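You operate a simulated robot arm through the tools that you are given. There is no shell and no other tool.

You run a simulated robot arm. Do the job below in one go: nothing can be reset, and whatever is moved stays where it is left.

TASK
Aim the low roof's two work lamps as the card says.
Fine: lock both lamp clamps again.

Only the result counts: the job must be done as asked and must still hold three seconds after the hand-in. Knocking over, shifting, dropping, spilling or breaking anything else fails it.

THE ROBOT
A 6-joint arm with a two-finger gripper, fixed in place. Base frame: the origin is at the foot of the arm, x ahead of it, y to its left, z up; the work surface is at about z = 940. Readings come in mm, rad, newtons and seconds.
Its first joint turns from -2.897 to 2.897 rad. Payload 3.43 kg.
The TCP is the grasp point between the finger pads, 20 mm short of the fingertips. In the tool frame z runs along the fingers and y along their closing line. The gripper opens to 190 mm. The gripper's body begins 248 mm behind the TCP.
Orientation is that of the tool frame in the base frame, as a unit quaternion [w, x, y, z]. With the fingers straight down and closing along the base's y, the tool's x points along the base's -x, its y along +y and its z along -z.

THE INTERFACE
- The arm moves only by the tool apply_moves. Its argument "series" is a list of rows, each a list of 3 entries, a list of its own where there are three numbers: the shift along the tool's x, y, z in cm, then the turn, a rotation vector about the tool's x, y, z in rad, then the gripper command, from -1 (shut) to 1 (fully open), values between in proportion. In form: [[[x, y, z], [ax, ay, az], fingers], ...]. A call has 1 to 20 rows; each row shifts and turns the commanded pose from where the row before left it, along the tool's axes as they then stand. A row lasts 0.2 s, in which the tool goes at most 50 mm and 0.15 rad; a call with a longer step from one row to the next is refused whole, and so is a gripper value outside its range. A pose out of reach is approached as far as the arm can. The call stops where the force on the tool passes 70 N (or 10 N more than at its start, if that is more) or the arm is blocked; 0.2 s more then pass. Each finger travels about 45 mm/s and halts on what it meets, pressing with about 26 N; the grip force reading is that of the motor and also rises with nothing between the fingers. The clock runs only during rows and for 0.2 s after the last one: add rows that do not move to give the fingers time. The reply holds the time, the measured pose of the TCP, the force on the tool along the base axes, the opening and the grip force, in the units named above and with some noise, with the torque about the TCP (base axes, N m) and any sound that the robot's microphone picked up, and new pictures: "pictures" is both (left out), scene, wrist or none.
- Cameras (640 x 400 px; columns grow to the right, rows downward): "scene" is fixed at [49.1, 501.9, 1758]; the picture's right is [-0.33, -0.94, 0.00], its down [-0.69, 0.24, -0.68] and it looks along [0.64, -0.22, -0.74] (base axes); focal length 309 px, centre (320, 200). "wrist" rides on the gripper at [70, -8, -288] in the tool frame; the picture's right is [0.12, 0.99, 0.00], its down [-0.96, 0.12, -0.25] and it looks along [-0.25, 0.03, 0.97] (tool axes); focal length 261 px, centre (320, 200). There is no depth. A picture from a camera that has moved, and an enlarged one, comes with that camera's place and axes in the base frame and with its lens.
- slide_trunk(by): slides the trunk up (or, below 0, down) by that many mm; the arm rides with it, the base frame stays. It gives what a move gives, with no picture.
- enlarge(camera, box): a new picture of the part [left, top, right, bottom] of that camera's present view, enlarged. The clock stands still meanwhile.
- hand_in(): hands the job in; it is judged then, once.

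Nothing tells you positions but the pictures and the camera data. Unless the task says otherwise, let go and move clear before handing in.

The tools are called after "Call:" as a command line: name --argument value ..., lists and objects as JSON in quotes. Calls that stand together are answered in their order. apply_moves: Moves the arm, as the interface text tells. Its arguments: {"type":"object","properties":{"series":{"type":"array"},"pictures":{"type":"string","enum":["both","scene","wrist","none"]}},"required":["series"]} The other tools are called the same way: slide_trunk (by) slides the trunk up or down; enlarge (camera, box) takes an enlarged picture of a part of a camera's view; hand_in () hands the job in.

At the start:

```text
time_s: 0.0
tcp_pos: [550.1, 212.3, 1369.8]
tool_rot: [0.0, 0.0, 1.0, 0.0]
wrist_force: [1.6, -0.5, 0.6]
moment: [0.0, 0.03, -0.02]
grip_width: 190.0
gripper_force: 0.1
trunk travel left (down, up): [-200.0, 40.0]
```

scene: 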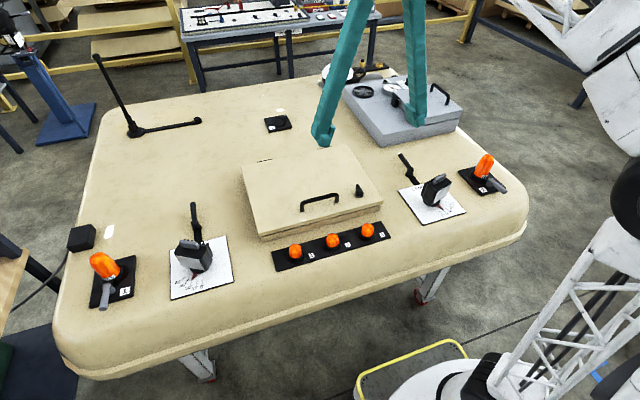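
wrist: 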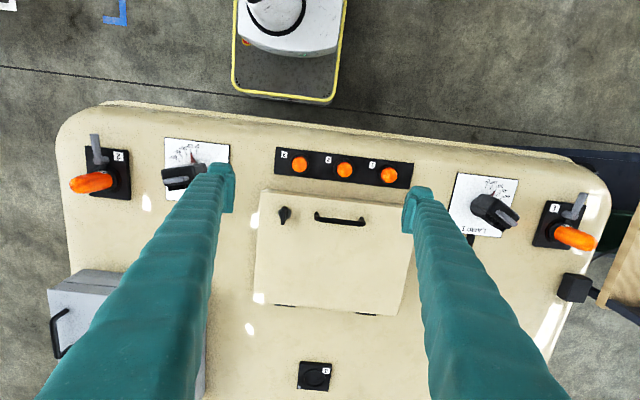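

I see a vehicle roof with two work lamps on white plates (left and right), beacons, a hatch and other items. I'll enlarge the views to find the card and the lamps.

Call:
enlarge --camera "scene" --box '[150, 190, 250, 310]'

Call:
enlarge --camera "scene" --box '[380, 140, 480, 230]'

Call:
enlarge --camera "wrist" --box '[430, 160, 530, 250]'

Call:
enlarge --camera "wrist" --box '[145, 125, 245, 215]'

Call:
enlarge --camera "scene" --box '[230, 100, 400, 270]'

Call:
enlarge --camera "scene" --box '[310, 50, 480, 170]'

```text
3.33 times, centred on (200, 250) of scene
camera zoom: at [49.1, 501.9, 1758.0], right [-0.33, -0.94, 0.0], down [-0.69, 0.24, -0.68], along [0.64, -0.22, -0.74], focal length 1029 px, centre (720, 33)
```

zoom: 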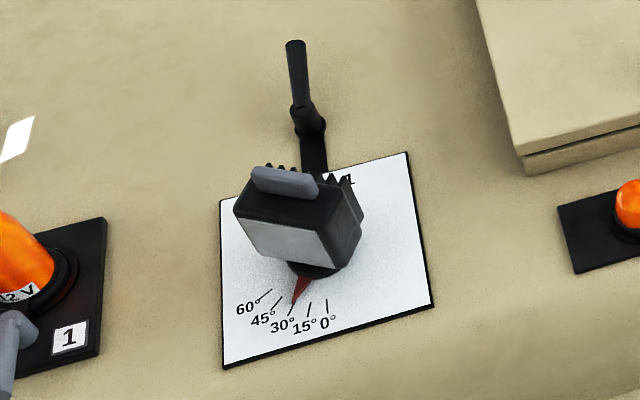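

```text
4.44 times, centred on (430, 185) of scene
camera zoom: at [49.1, 501.9, 1758.0], right [-0.33, -0.94, 0.0], down [-0.69, 0.24, -0.68], along [0.64, -0.22, -0.74], focal length 1372 px, centre (-169, 267)
```

zoom: 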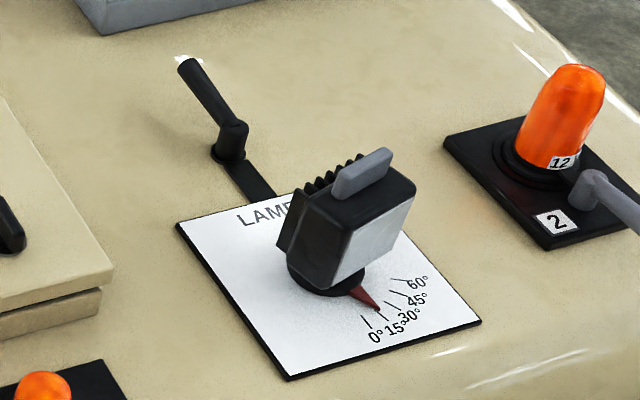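

```text
4.44 times, centred on (480, 205) of wrist
camera zoom: at [480.0, 204.4, 1656.6], right [-0.12, 0.99, 0.0], down [0.96, 0.12, 0.25], along [0.25, 0.03, -0.97], focal length 1158 px, centre (-391, 178)
```

zoom: 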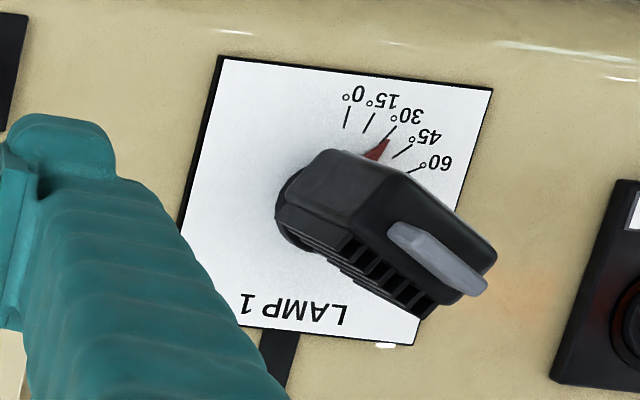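

```text
4.44 times, centred on (195, 170) of wrist
camera zoom: at [480.0, 204.4, 1656.6], right [-0.12, 0.99, 0.0], down [0.96, 0.12, 0.25], along [0.25, 0.03, -0.97], focal length 1158 px, centre (876, 333)
```

zoom: 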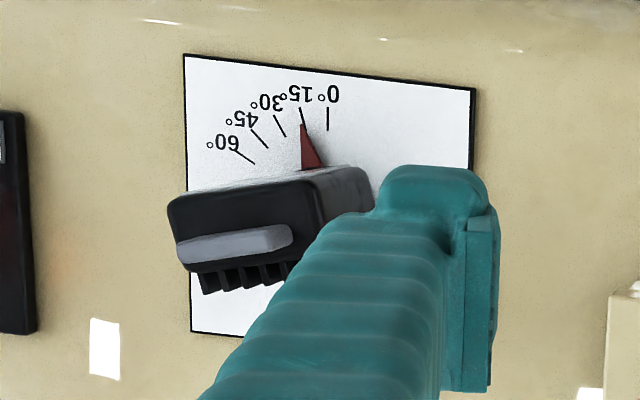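

```text
2.35 times, centred on (315, 185) of scene
camera zoom: at [49.1, 501.9, 1758.0], right [-0.33, -0.94, 0.0], down [-0.69, 0.24, -0.68], along [0.64, -0.22, -0.74], focal length 726 px, centre (332, 235)
```

zoom: 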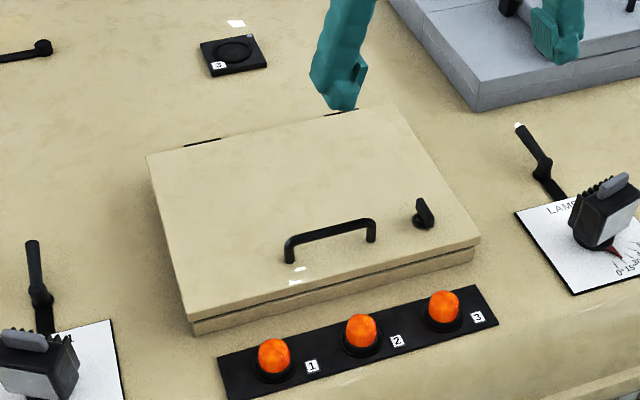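

```text
3.33 times, centred on (395, 110) of scene
camera zoom: at [49.1, 501.9, 1758.0], right [-0.33, -0.94, 0.0], down [-0.69, 0.24, -0.68], along [0.64, -0.22, -0.74], focal length 1029 px, centre (70, 500)
```

zoom: 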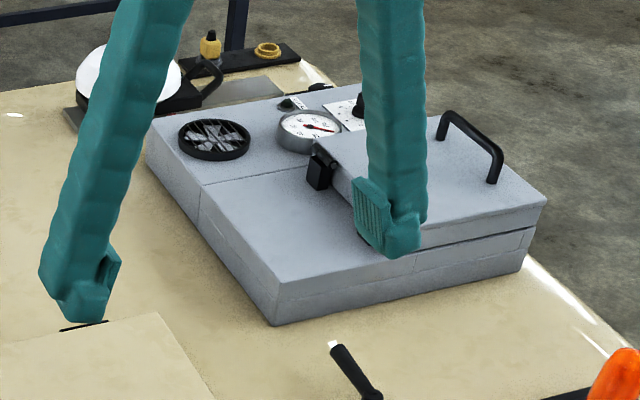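

Lamp 1 is on the left at about 30°, lamp 2 on the right near 15°, and each has a black clamp lever behind its plate. I still need to find the card, so I'll look around the rest of the scene.

Call:
enlarge --camera "scene" --box '[170, 0, 390, 130]'

Call:
enlarge --camera "scene" --box '[0, 180, 180, 380]'

Call:
enlarge --camera "scene" --box '[0, 0, 220, 150]'

Call:
enlarge --camera "wrist" --box '[520, 160, 640, 340]'

Call:
enlarge --camera "wrist" --box '[40, 110, 140, 390]'

Call:
enlarge --camera "wrist" --box '[200, 130, 460, 400]'

```text
2.91 times, centred on (280, 65) of scene
camera zoom: at [49.1, 501.9, 1758.0], right [-0.33, -0.94, 0.0], down [-0.69, 0.24, -0.68], along [0.64, -0.22, -0.74], focal length 898 px, centre (436, 593)
```

zoom: 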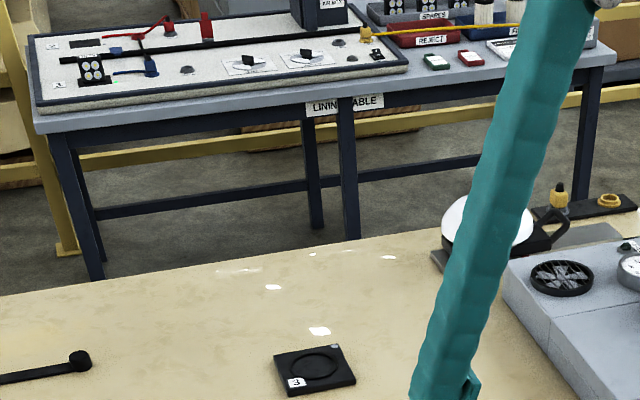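

```text
2.00 times, centred on (90, 280) of scene
camera zoom: at [49.1, 501.9, 1758.0], right [-0.33, -0.94, 0.0], down [-0.69, 0.24, -0.68], along [0.64, -0.22, -0.74], focal length 617 px, centre (780, 40)
```

zoom: 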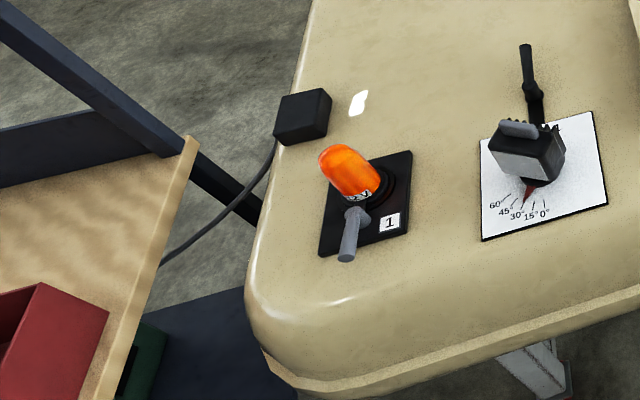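

```text
2.67 times, centred on (110, 75) of scene
camera zoom: at [49.1, 501.9, 1758.0], right [-0.33, -0.94, 0.0], down [-0.69, 0.24, -0.68], along [0.64, -0.22, -0.74], focal length 823 px, centre (880, 533)
```

zoom: 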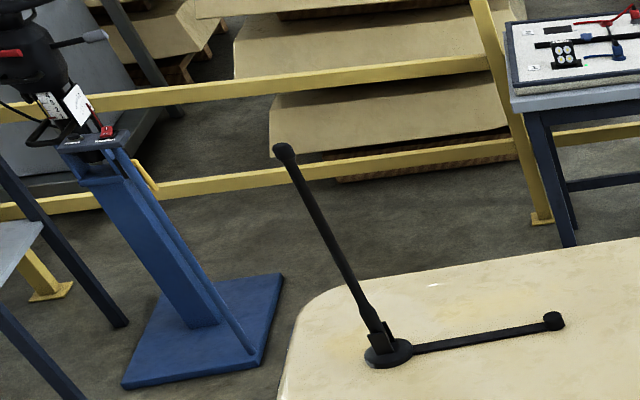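

```text
2.22 times, centred on (580, 250) of wrist
camera zoom: at [480.0, 204.4, 1656.6], right [-0.12, 0.99, 0.0], down [0.96, 0.12, 0.25], along [0.25, 0.03, -0.97], focal length 579 px, centre (-258, 89)
```

zoom: 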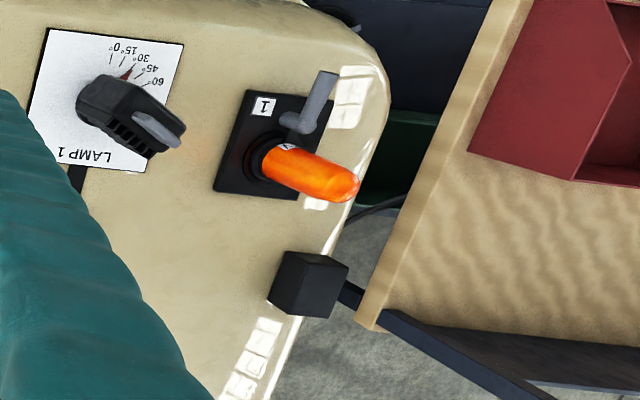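

```text
1.43 times, centred on (90, 250) of wrist
camera zoom: at [480.0, 204.4, 1656.6], right [-0.12, 0.99, 0.0], down [0.96, 0.12, 0.25], along [0.25, 0.03, -0.97], focal length 372 px, centre (649, 129)
```

zoom: 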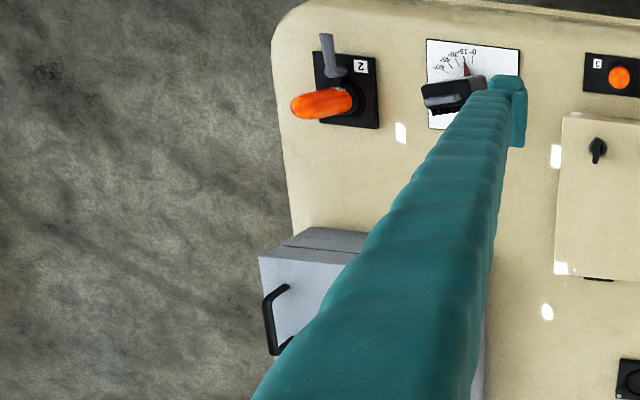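

```text
1.48 times, centred on (330, 265) of wrist
camera zoom: at [480.0, 204.4, 1656.6], right [-0.12, 0.99, 0.0], down [0.96, 0.12, 0.25], along [0.25, 0.03, -0.97], focal length 386 px, centre (305, 104)
```

zoom: 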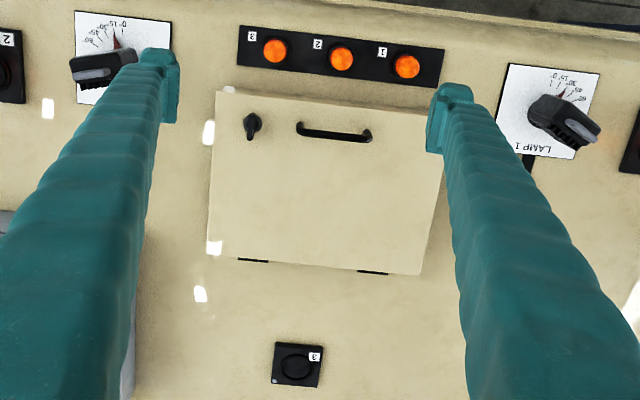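

The hatch has a latch and might hide the card, but there are also white labels on the blue stand and the bench. I'll check those before touching anything.

Call:
enlarge --camera "scene" --box '[0, 10, 60, 60]'

Call:
enlarge --camera "scene" --box '[175, 0, 325, 50]'

Call:
enlarge --camera "scene" --box '[340, 60, 440, 130]'

Call:
enlarge --camera "scene" --box '[350, 180, 640, 400]'

Call:
enlarge --camera "wrist" --box '[0, 0, 360, 130]'

Call:
enlarge --camera "scene" --box '[310, 0, 400, 30]'

```text
8.00 times, centred on (30, 35) of scene
camera zoom: at [49.1, 501.9, 1758.0], right [-0.33, -0.94, 0.0], down [-0.69, 0.24, -0.68], along [0.64, -0.22, -0.74], focal length 2469 px, centre (2640, 1520)
```

zoom: 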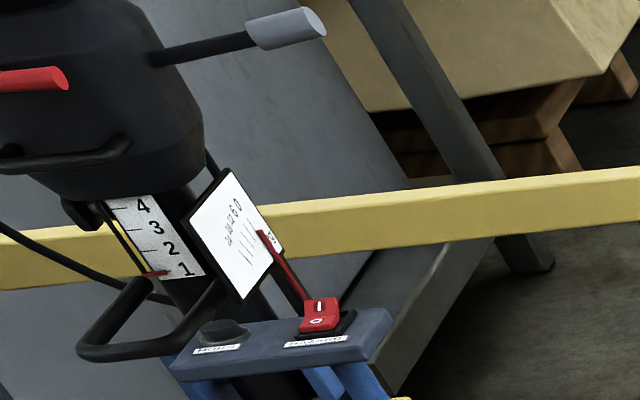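

```text
4.27 times, centred on (250, 25) of scene
camera zoom: at [49.1, 501.9, 1758.0], right [-0.33, -0.94, 0.0], down [-0.69, 0.24, -0.68], along [0.64, -0.22, -0.74], focal length 1317 px, centre (619, 947)
```

zoom: 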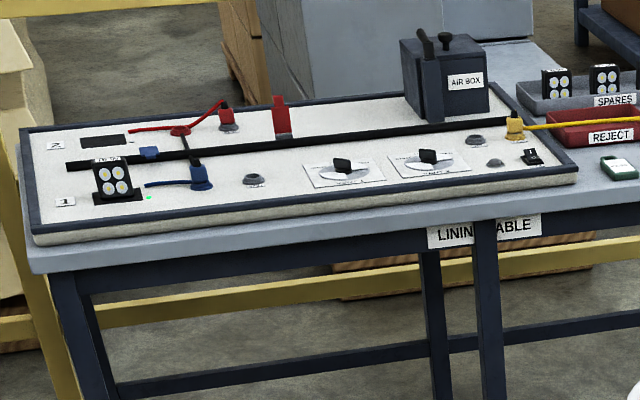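

```text
5.71 times, centred on (390, 95) of scene
camera zoom: at [49.1, 501.9, 1758.0], right [-0.33, -0.94, 0.0], down [-0.69, 0.24, -0.68], along [0.64, -0.22, -0.74], focal length 1764 px, centre (-80, 800)
```

zoom: 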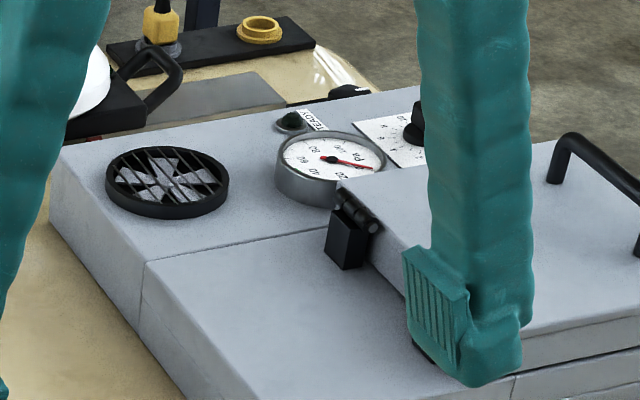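

```text
1.82 times, centred on (495, 290) of scene
camera zoom: at [49.1, 501.9, 1758.0], right [-0.33, -0.94, 0.0], down [-0.69, 0.24, -0.68], along [0.64, -0.22, -0.74], focal length 561 px, centre (2, 36)
```

zoom: 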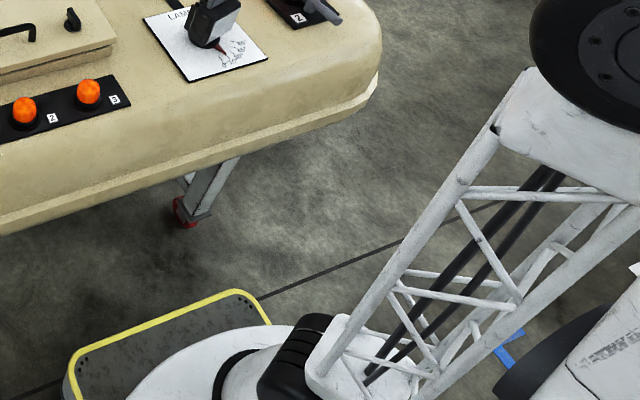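

```text
1.78 times, centred on (180, 65) of wrist
camera zoom: at [480.0, 204.4, 1656.6], right [-0.12, 0.99, 0.0], down [0.96, 0.12, 0.25], along [0.25, 0.03, -0.97], focal length 463 px, centre (569, 440)
```

zoom: 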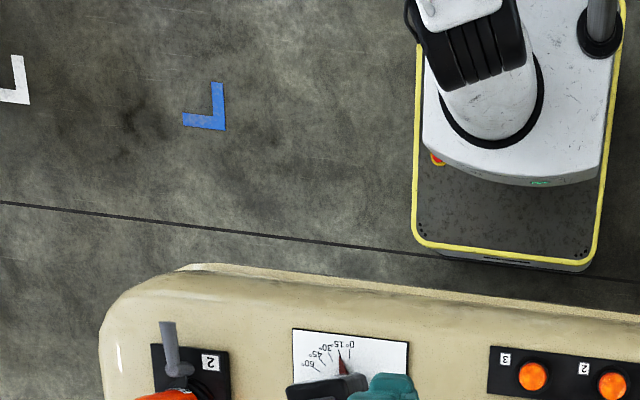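

```text
7.11 times, centred on (355, 15) of scene
camera zoom: at [49.1, 501.9, 1758.0], right [-0.33, -0.94, 0.0], down [-0.69, 0.24, -0.68], along [0.64, -0.22, -0.74], focal length 2195 px, centre (71, 1516)
```

zoom: 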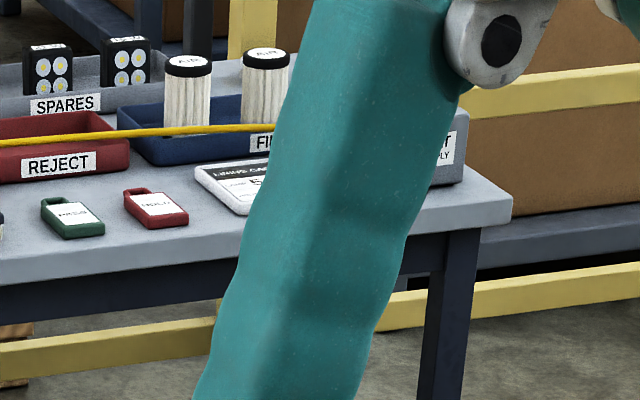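

No lamp card is visible yet, only a "lining card" on the far table that seems unrelated. I'll tilt the wrist camera to the left to see the left bench and surroundings, staying high.

Call:
apply_moves --series '[[[0, 0, 0], [-0.15, 0, 0], 1], [[0, 0, 0], [-0.15, 0, 0], 1], [[0, 0, 0], [-0.15, 0, 0], 1], [[0, 0, 0], [-0.15, 0, 0], 1]]' --pictures "both"

```text
time_s: 1.0
tcp_pos: [547.7, 212.9, 1370.2]
tool_rot: [0.0, 0.0, 0.955, 0.296]
wrist_force: [-0.2, 1.4, -0.6]
moment: [-0.11, 0.03, 0.02]
grip_width: 189.8
gripper_force: 0.1
trunk travel left (down, up): [-200.0, 40.0]
camera wrist: at [479.6, 43.8, 1601.0], right [-0.12, 0.82, 0.56], down [0.96, -0.04, 0.27], along [0.25, 0.57, -0.78], focal length 261 px, centre (320, 200)
```

scene: 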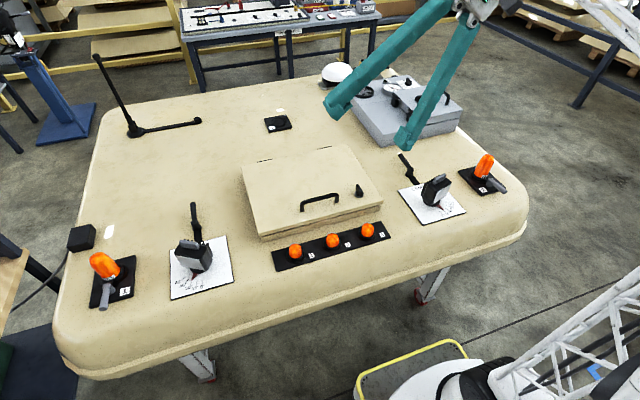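
wrist: 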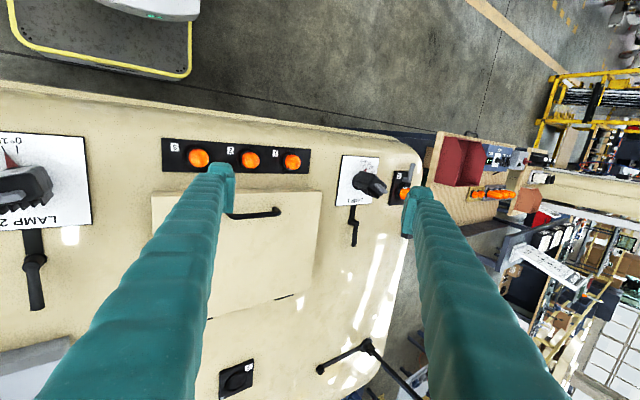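

Call:
enlarge --camera "wrist" --box '[420, 100, 640, 300]'

Call:
enlarge --camera "wrist" --box '[500, 220, 600, 320]'

Call:
enlarge --camera "wrist" --box '[320, 140, 420, 260]'

Call:
enlarge --camera "wrist" --box '[0, 120, 120, 320]'

Call:
enlarge --camera "scene" --box '[310, 0, 390, 30]'

Call:
enlarge --camera "scene" --box '[300, 55, 420, 135]'

```text
2.00 times, centred on (530, 200) of wrist
camera zoom: at [479.6, 43.8, 1601.0], right [-0.12, 0.82, 0.56], down [0.96, -0.04, 0.27], along [0.25, 0.57, -0.78], focal length 521 px, centre (-100, 200)
```

zoom: 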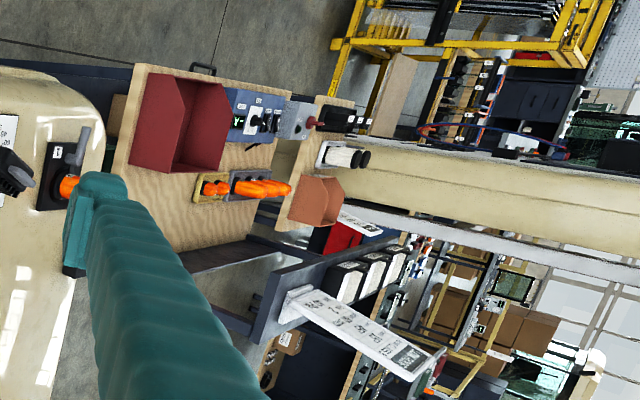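

```text
4.00 times, centred on (550, 270) of wrist
camera zoom: at [479.6, 43.8, 1601.0], right [-0.12, 0.82, 0.56], down [0.96, -0.04, 0.27], along [0.25, 0.57, -0.78], focal length 1043 px, centre (-600, -80)
```

zoom: 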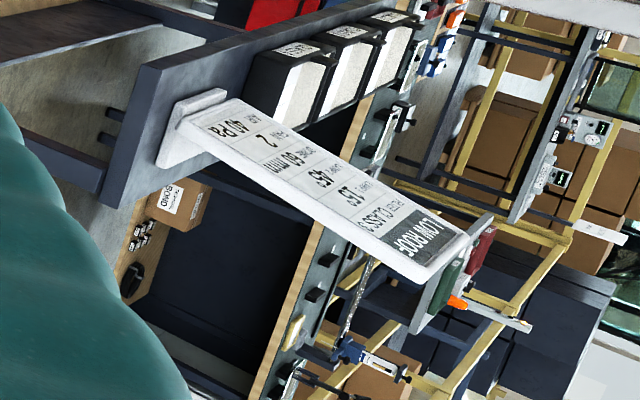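

```text
3.33 times, centred on (370, 200) of wrist
camera zoom: at [479.6, 43.8, 1601.0], right [-0.12, 0.82, 0.56], down [0.96, -0.04, 0.27], along [0.25, 0.57, -0.78], focal length 869 px, centre (153, 200)
```

zoom: 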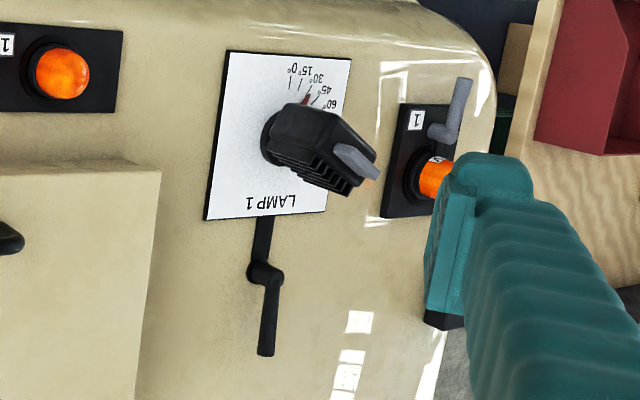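

```text
2.00 times, centred on (60, 220) of wrist
camera zoom: at [479.6, 43.8, 1601.0], right [-0.12, 0.82, 0.56], down [0.96, -0.04, 0.27], along [0.25, 0.57, -0.78], focal length 521 px, centre (840, 160)
```

zoom: 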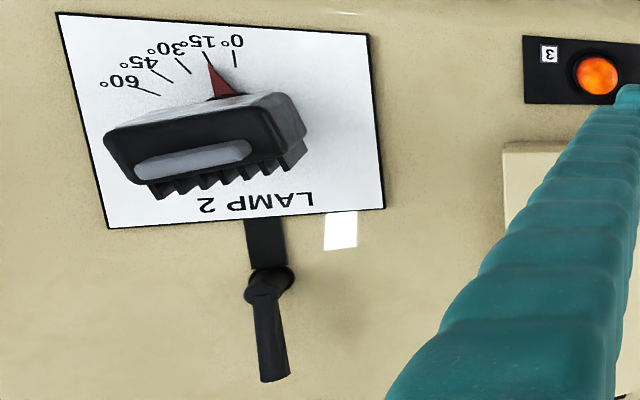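

```text
8.00 times, centred on (350, 15) of scene
camera zoom: at [49.1, 501.9, 1758.0], right [-0.33, -0.94, 0.0], down [-0.69, 0.24, -0.68], along [0.64, -0.22, -0.74], focal length 2469 px, centre (80, 1680)
```

zoom: 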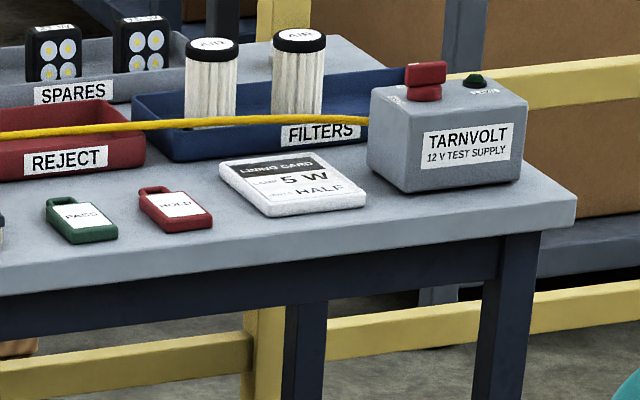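

```text
5.00 times, centred on (360, 95) of scene
camera zoom: at [49.1, 501.9, 1758.0], right [-0.33, -0.94, 0.0], down [-0.69, 0.24, -0.68], along [0.64, -0.22, -0.74], focal length 1543 px, centre (120, 725)
```

zoom: 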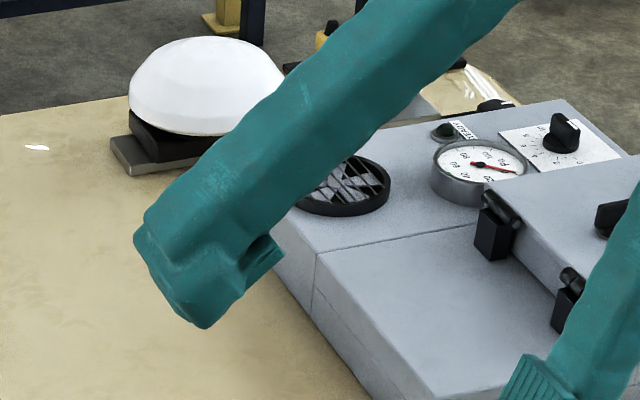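

I found the "LOW ROOF" card on a stand off to the left; it appears to list lamp angles. I'll zoom in to read it.

Call:
enlarge --camera "wrist" --box '[545, 245, 585, 270]'

Call:
enlarge --camera "wrist" --box '[565, 260, 625, 295]'

Call:
enlarge --camera "wrist" --box '[560, 255, 605, 285]'

```text
16.00 times, centred on (565, 258) of wrist
camera zoom: at [479.6, 43.8, 1601.0], right [-0.12, 0.82, 0.56], down [0.96, -0.04, 0.27], along [0.25, 0.57, -0.78], focal length 4170 px, centre (-3600, -720)
```

zoom: 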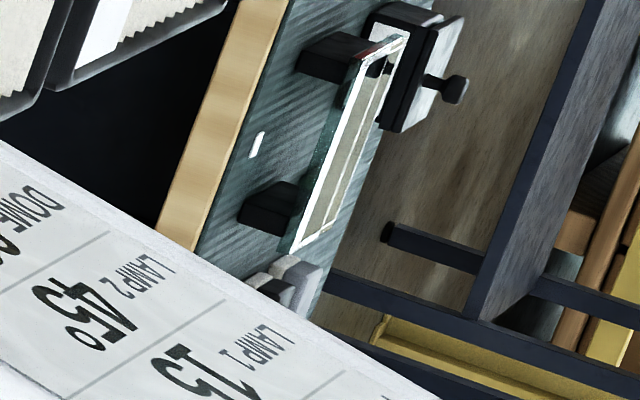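

```text
10.67 times, centred on (595, 278) of wrist
camera zoom: at [479.6, 43.8, 1601.0], right [-0.12, 0.82, 0.56], down [0.96, -0.04, 0.27], along [0.25, 0.57, -0.78], focal length 2780 px, centre (-2613, -627)
```

zoom: 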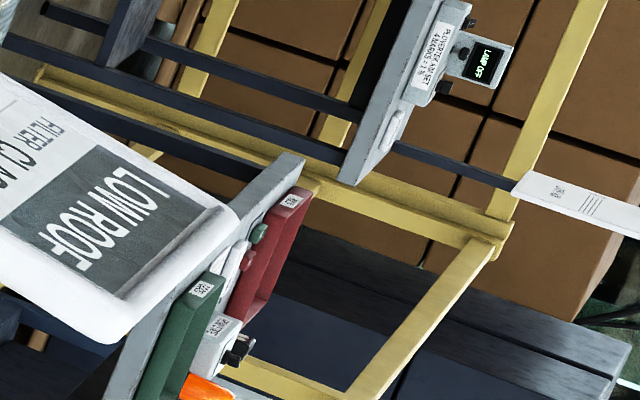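

```text
13.33 times, centred on (582, 270) of wrist
camera zoom: at [479.6, 43.8, 1601.0], right [-0.12, 0.82, 0.56], down [0.96, -0.04, 0.27], along [0.25, 0.57, -0.78], focal length 3475 px, centre (-3180, -733)
```

zoom: 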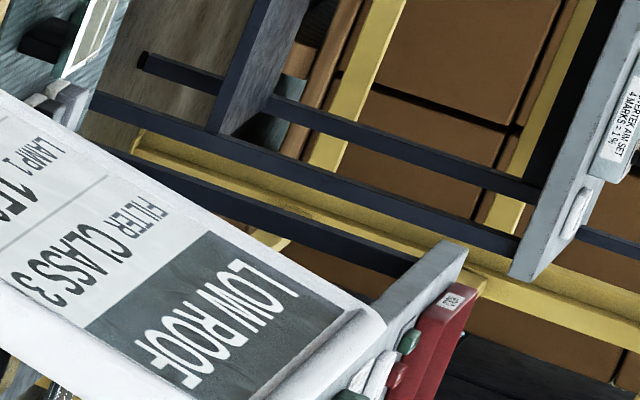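

The LOW ROOF card says LAMP 1 = 15° and LAMP 2 = 45°. Lamp 1 now reads about 30° and lamp 2 about 15°. I'll level the tool and go above lamp 2 for a closer look at its clamp.

Call:
apply_moves --series '[[[0, 0, 0], [0.15, 0, 0], 1], [[0, 0, 0], [0.15, 0, 0], 1], [[0, 0, 0], [0.15, 0, 0], 1], [[0, 0, 0], [0.15, 0, 0], 1], [[-0.78, -3.79, 1.5], [0, 0, 0], 1], [[-0.78, -3.79, 1.5], [0, 0, 0], 1], [[-0.78, -3.79, 1.5], [0, 0, 0], 1], [[-0.78, -3.79, 1.5], [0, 0, 0], 1], [[-0.78, -3.79, 1.5], [0, 0, 0], 1], [[-0.78, -3.79, 1.5], [0, 0, 0], 1], [[-0.78, -3.79, 1.5], [0, 0, 0], 1], [[-0.78, -3.79, 1.5], [0, 0, 0], 1], [[-0.78, -3.79, 1.5], [0, 0, 0], 1]]' --pictures "both"

```text
time_s: 3.8
tcp_pos: [620.6, -125.8, 1236.4]
tool_rot: [0.001, 0.0, 1.0, 0.0]
wrist_force: [-0.3, 0.6, 0.7]
moment: [-0.11, -0.08, -0.02]
grip_width: 189.9
gripper_force: 0.1
trunk travel left (down, up): [-200.0, 40.0]
camera wrist: at [550.9, -134.2, 1521.3], right [-0.12, 0.99, 0.0], down [0.96, 0.12, 0.25], along [0.25, 0.03, -0.97], focal length 261 px, centre (320, 200)
```

scene: 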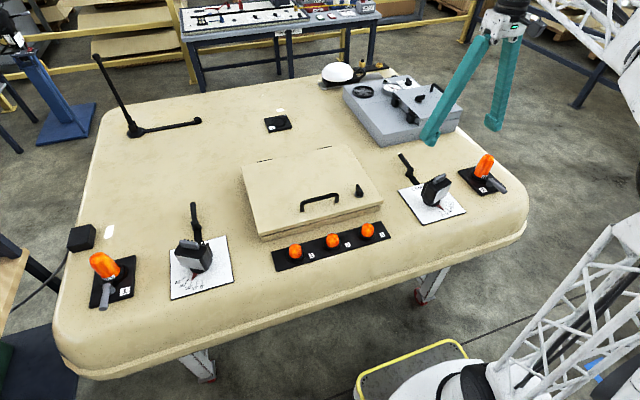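
wrist: 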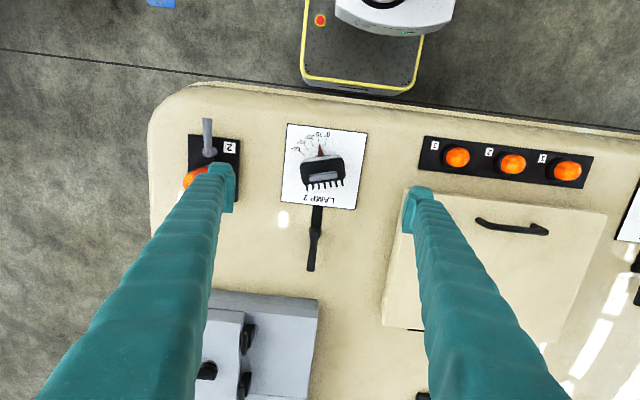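

Call:
enlarge --camera "wrist" --box '[265, 110, 385, 185]'

Call:
enlarge --camera "wrist" --box '[265, 190, 385, 290]'

Call:
enlarge --camera "scene" --box '[385, 145, 475, 225]'

Call:
enlarge --camera "scene" --box '[160, 190, 240, 310]'

```text
5.33 times, centred on (325, 148) of wrist
camera zoom: at [550.9, -134.2, 1521.3], right [-0.12, 0.99, 0.0], down [0.96, 0.12, 0.25], along [0.25, 0.03, -0.97], focal length 1390 px, centre (293, 480)
```

zoom: 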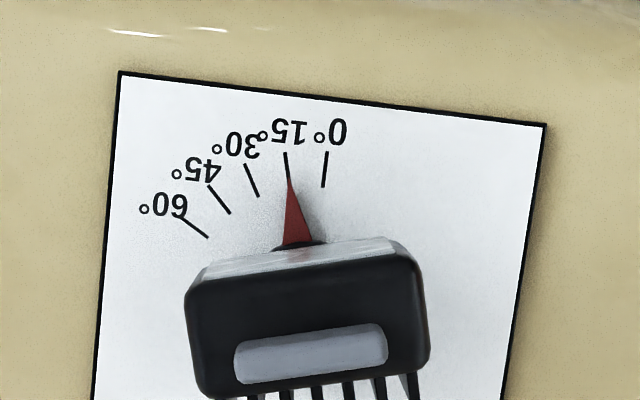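

```text
4.00 times, centred on (325, 240) of wrist
camera zoom: at [550.9, -134.2, 1521.3], right [-0.12, 0.99, 0.0], down [0.96, 0.12, 0.25], along [0.25, 0.03, -0.97], focal length 1043 px, centre (300, 40)
```

zoom: 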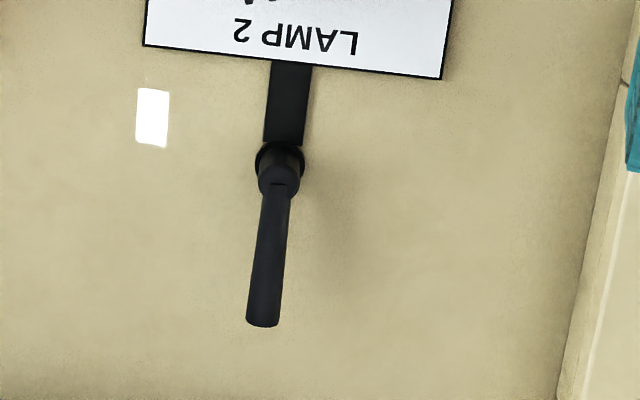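

```text
5.00 times, centred on (430, 185) of scene
camera zoom: at [49.1, 501.9, 1758.0], right [-0.33, -0.94, 0.0], down [-0.69, 0.24, -0.68], along [0.64, -0.22, -0.74], focal length 1543 px, centre (-230, 275)
```

zoom: 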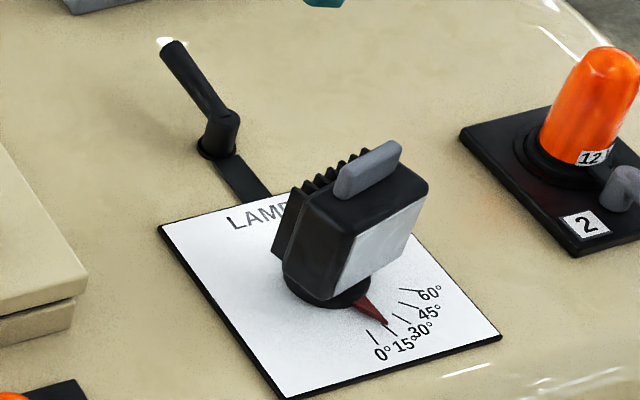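

```text
3.33 times, centred on (200, 250) of scene
camera zoom: at [49.1, 501.9, 1758.0], right [-0.33, -0.94, 0.0], down [-0.69, 0.24, -0.68], along [0.64, -0.22, -0.74], focal length 1029 px, centre (720, 33)
```

zoom: 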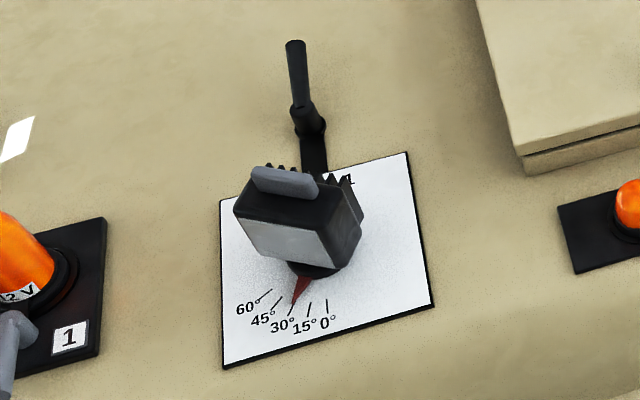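

I have the lever of lamp 2 at about (770, -119) for its hub with the handle running to about (857, -119). I'll move closer to see how the clamp works.

Call:
apply_moves --series '[[[-3.0, 0.1, 3.0], [0, 0, 0], 1], [[-3.0, 0.1, 3.0], [0, 0, 0], 1], [[-3.0, 0.1, 3.0], [0, 0, 0], 1], [[-3.0, 0.1, 3.0], [0, 0, 0], 1]]' --pictures "wrist"

```text
time_s: 4.8
tcp_pos: [740.7, -125.7, 1115.1]
tool_rot: [0.001, 0.0, 1.0, 0.0]
wrist_force: [0.2, 0.2, 0.8]
moment: [-0.02, -0.17, 0.02]
grip_width: 189.9
gripper_force: 0.0
trunk travel left (down, up): [-200.0, 40.0]
camera wrist: at [669.8, -132.8, 1401.1], right [-0.12, 0.99, 0.0], down [0.96, 0.12, 0.25], along [0.25, 0.03, -0.97], focal length 261 px, centre (320, 200)
```

wrist: 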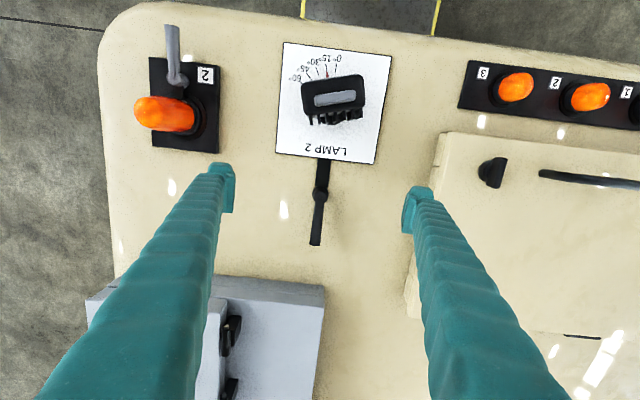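

Call:
enlarge --camera "wrist" --box '[270, 150, 370, 260]'

Call:
enlarge --camera "wrist" --box '[260, 30, 400, 160]'

```text
3.64 times, centred on (320, 205) of wrist
camera zoom: at [669.8, -132.8, 1401.1], right [-0.12, 0.99, 0.0], down [0.96, 0.12, 0.25], along [0.25, 0.03, -0.97], focal length 948 px, centre (320, 182)
```

zoom: 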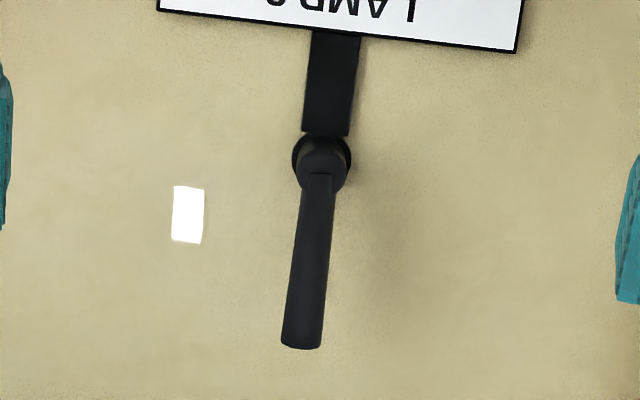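

```text
3.08 times, centred on (330, 95) of wrist
camera zoom: at [669.8, -132.8, 1401.1], right [-0.12, 0.99, 0.0], down [0.96, 0.12, 0.25], along [0.25, 0.03, -0.97], focal length 802 px, centre (289, 523)
```

zoom: 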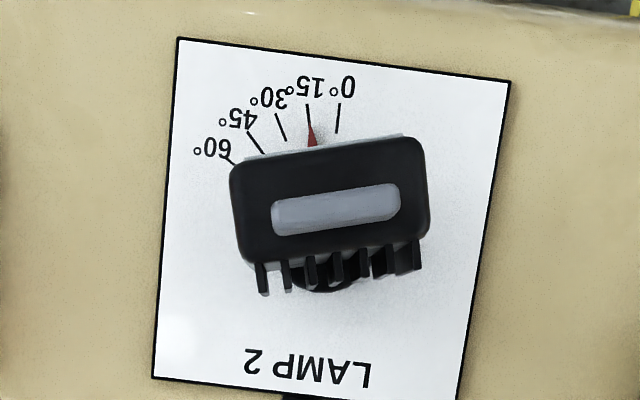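

The clamp is a swing lever: hub at (773, -119), handle along +x to about x=860, z≈970. The lamp 2 pivot works out to (625, -119) with the plate at z≈944. I'll bring partly closed fingers down to straddle the handle, stopping above it to check first.

Call:
apply_moves --series '[[[-2.43, 0.17, 2.0], [0, 0, 0], -0.4], [[-2.43, 0.17, 2.0], [0, 0, 0], -0.4], [[-2.43, 0.17, 2.0], [0, 0, 0], -0.4], [[-2.43, 0.17, 2.0], [0, 0, 0], -0.4], [[0, 0, 0], [0, 0, 0], -0.4], [[0, 0, 0], [0, 0, 0], -0.4], [[0, 0, 0], [0, 0, 0], -0.4], [[0, 0, 0], [0, 0, 0], -0.4]]' --pictures "both"

```text
time_s: 6.6
tcp_pos: [835.6, -119.0, 1036.4]
tool_rot: [0.0, -0.001, 1.0, 0.0]
wrist_force: [0.0, -0.3, -0.6]
moment: [0.01, -0.03, -0.01]
grip_width: 56.9
gripper_force: 0.2
trunk travel left (down, up): [-200.0, 40.0]
camera wrist: at [766.3, -126.8, 1322.0], right [-0.12, 0.99, 0.0], down [0.96, 0.12, 0.25], along [0.25, 0.03, -0.97], focal length 261 px, centre (320, 200)
```

scene: 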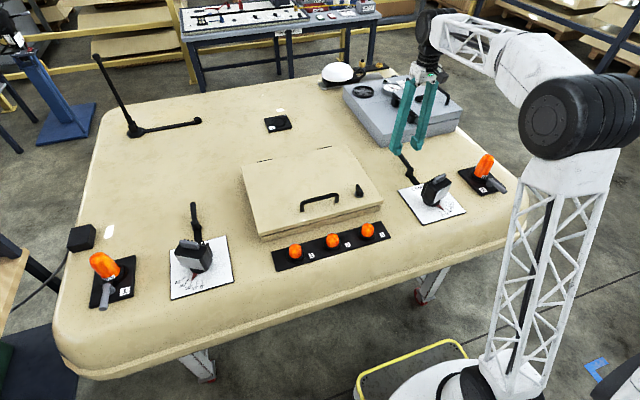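
wrist: 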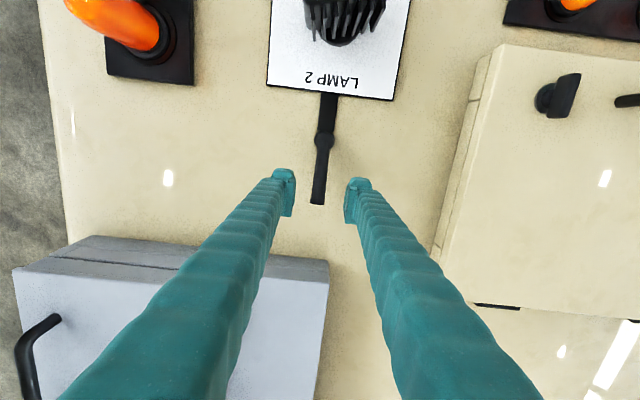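

The fingers straddle the handle well (handle end at about x=860, y=-118). I'll descend so the tips flank the handle just above the roof.

Call:
apply_moves --series '[[[0, 0, 2.0], [0, 0, 0], -0.4], [[0, 0, 2.0], [0, 0, 0], -0.4], [[0, 0, 1.5], [0, 0, 0], -0.4], [[0, 0, 0.9], [0, 0, 0], -0.4]]' --pictures "both"

```text
time_s: 7.6
tcp_pos: [837.2, -118.4, 971.0]
tool_rot: [0.0, 0.001, 1.0, -0.001]
wrist_force: [0.2, 0.0, 0.3]
moment: [-0.01, -0.02, 0.01]
grip_width: 56.9
gripper_force: 0.0
trunk travel left (down, up): [-200.0, 40.0]
camera wrist: at [767.7, -125.9, 1258.1], right [-0.12, 0.99, 0.0], down [0.96, 0.12, 0.25], along [0.25, 0.03, -0.97], focal length 261 px, centre (320, 200)
```

scene: 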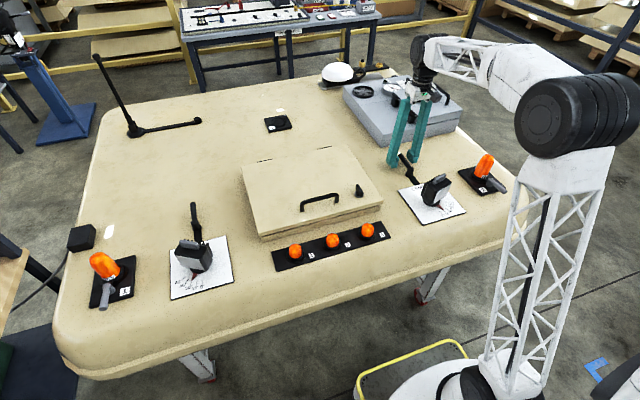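
wrist: 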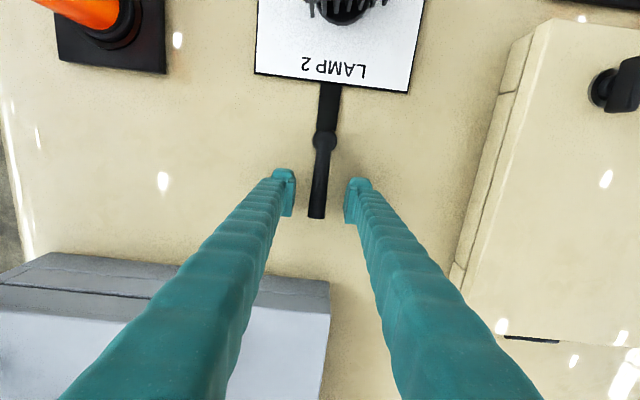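

Call:
enlarge --camera "scene" --box '[370, 130, 450, 210]'

Call:
enlarge --camera "wrist" --box '[260, 120, 380, 230]'

```text
5.00 times, centred on (410, 170) of scene
camera zoom: at [49.1, 501.9, 1758.0], right [-0.33, -0.94, 0.0], down [-0.69, 0.24, -0.68], along [0.64, -0.22, -0.74], focal length 1543 px, centre (-130, 350)
```

zoom: 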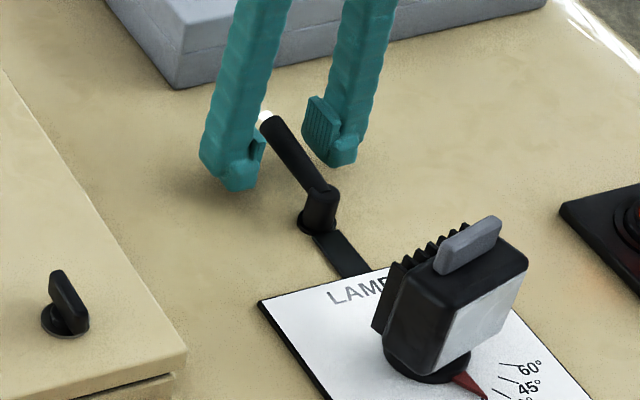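

```text
3.64 times, centred on (320, 175) of wrist
camera zoom: at [767.7, -125.9, 1258.1], right [-0.12, 0.99, 0.0], down [0.96, 0.12, 0.25], along [0.25, 0.03, -0.97], focal length 948 px, centre (320, 291)
```

zoom: 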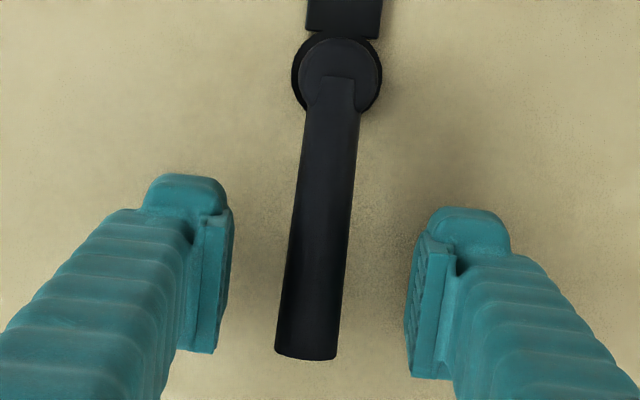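

The fingers flank the handle at the right height. I'll push it gently toward +y in small steps to see whether it swings that way.

Call:
apply_moves --series '[[[0, 1.0, 0], [0, 0, 0], -0.4], [[0, 0.8, 0], [0, 0, 0], -0.4], [[0, 0.5, 0], [0, 0, 0], -0.4], [[0, 0.5, 0], [0, 0, 0], -0.4], [[0, 0.5, 0], [0, 0, 0], -0.4]]' --pictures "both"

```text
time_s: 8.8
tcp_pos: [837.8, -86.6, 971.5]
tool_rot: [0.0, 0.0, 1.0, 0.001]
wrist_force: [-0.6, -4.3, 0.4]
moment: [0.01, 0.02, 0.05]
grip_width: 58.9
gripper_force: 1.3
trunk travel left (down, up): [-200.0, 40.0]
camera wrist: at [767.6, -93.7, 1257.5], right [-0.12, 0.99, 0.0], down [0.96, 0.12, 0.25], along [0.25, 0.03, -0.97], focal length 261 px, centre (320, 200)
```

scene: 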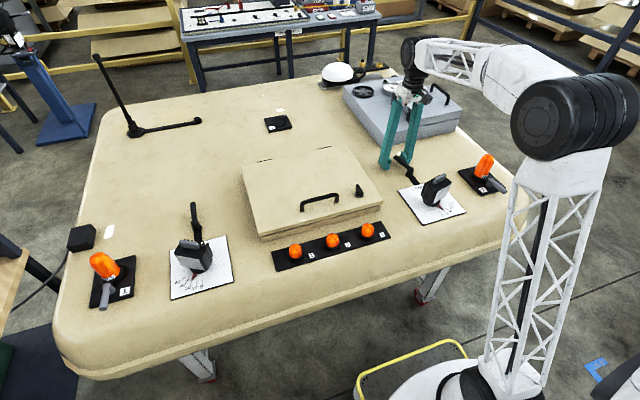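
wrist: 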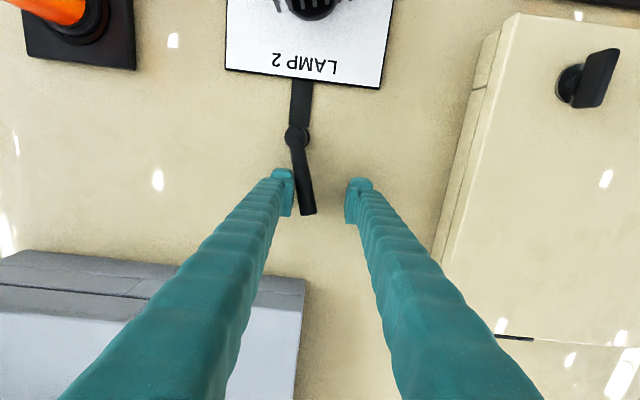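

The lever swings freely toward +y with only about 4 N. I'll carry it further along its arc around the hub, turning the tool with it, in short stages.

Call:
apply_moves --series '[[[0.53, 0.63, 0], [0, 0, -0.15], -0.4], [[0.7, 0.86, 0], [0, 0, -0.15], -0.4], [[0.62, 0.88, 0], [0, 0, -0.15], -0.4], [[0.61, 0.87, 0], [0, 0, -0.15], -0.4]]' --pictures "both"

```text
time_s: 9.8
tcp_pos: [805.7, -58.9, 971.1]
tool_rot: [0.0, -0.296, 0.955, 0.001]
wrist_force: [2.0, -0.9, 1.1]
moment: [-0.05, -0.03, 0.07]
grip_width: 58.3
gripper_force: 0.7
trunk travel left (down, up): [-200.0, 40.0]
camera wrist: at [753.1, -105.3, 1257.2], right [-0.66, 0.75, 0.0], down [0.73, 0.64, 0.25], along [0.19, 0.16, -0.97], focal length 261 px, centre (320, 200)
```

scene: 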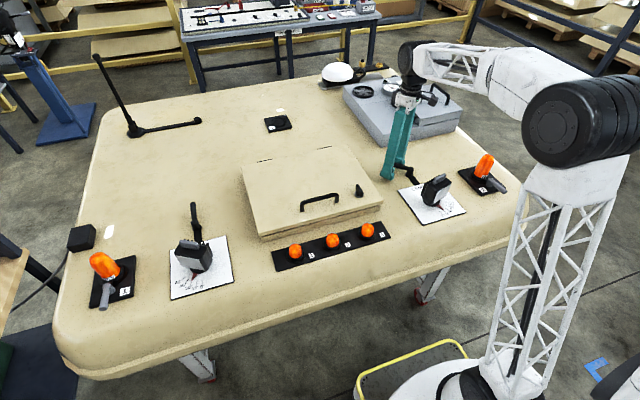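
wrist: 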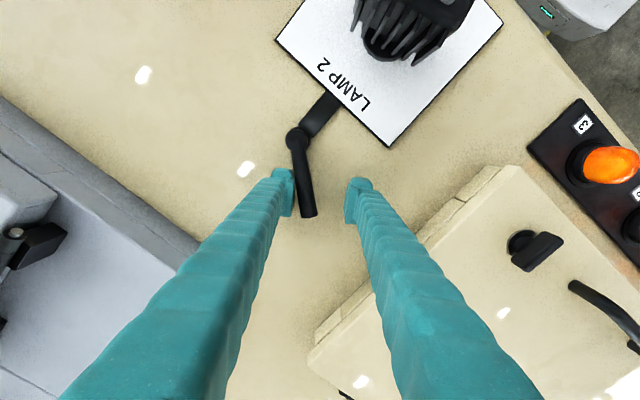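

The lever is still moving freely at roughly 45°. I'll continue the arc toward 70–80°.

Call:
apply_moves --series '[[[0.61, 0.85, 0], [0, 0, -0.15], -0.4], [[0.53, 0.9, 0], [0, 0, -0.15], -0.4], [[0.53, 0.88, 0], [0, 0, -0.15], -0.4]]' --pictures "both"

```text
time_s: 10.6
tcp_pos: [777.0, -52.0, 972.4]
tool_rot: [0.001, -0.501, 0.865, 0.001]
wrist_force: [2.0, -1.2, 0.6]
moment: [-0.04, 0.04, 0.03]
grip_width: 58.4
gripper_force: 0.7
trunk travel left (down, up): [-200.0, 40.0]
camera wrist: at [749.5, -117.0, 1257.4], right [-0.92, 0.39, 0.0], down [0.38, 0.89, 0.25], along [0.1, 0.23, -0.97], focal length 261 px, centre (320, 200)
```

scene: 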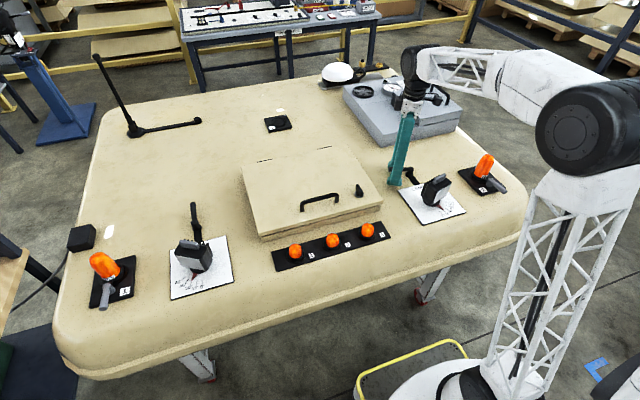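
wrist: 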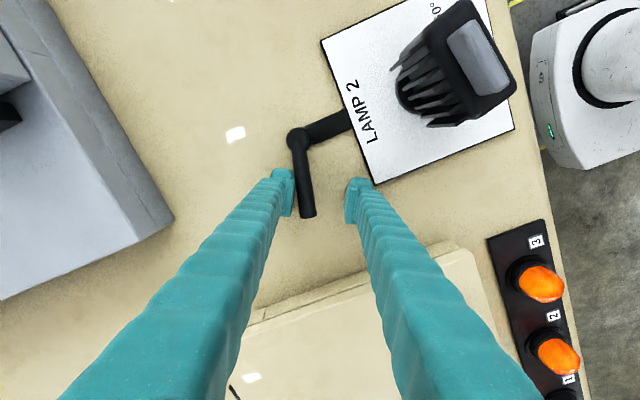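

Lever is at about 67° and still free. I'll continue in small steps to find where it stops.

Call:
apply_moves --series '[[[0.54, 0.89, 0], [0, 0, -0.15], -0.4], [[0.48, 0.79, 0], [0, 0, -0.15], -0.4], [[0.34, 0.6, 0], [0, 0, -0.1], -0.4]]' --pictures "both"

```text
time_s: 11.4
tcp_pos: [750.3, -55.4, 971.5]
tool_rot: [0.001, -0.663, 0.749, -0.001]
wrist_force: [16.2, -2.0, -1.7]
moment: [0.05, 0.08, 0.29]
grip_width: 66.3
gripper_force: 8.3
trunk travel left (down, up): [-200.0, 40.0]
camera wrist: at [751.7, -126.1, 1257.3], right [-1.0, 0.0, 0.0], down [0.0, 0.97, 0.25], along [0.0, 0.25, -0.97], focal length 261 px, centre (320, 200)
```

scene: 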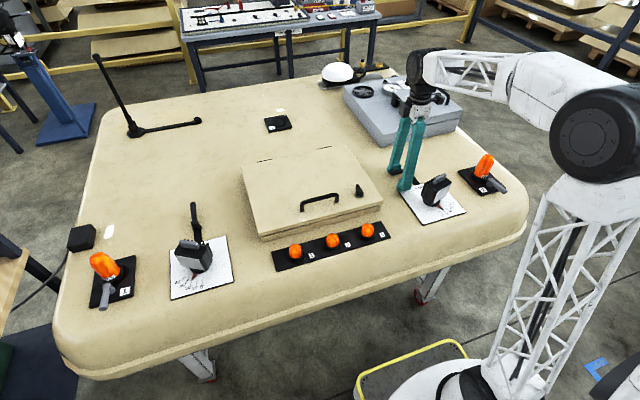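
wrist: 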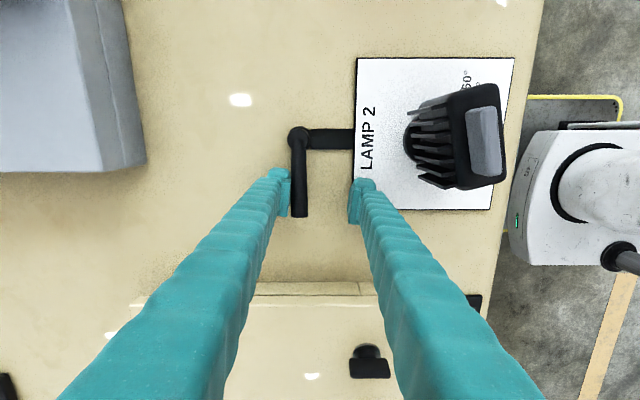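

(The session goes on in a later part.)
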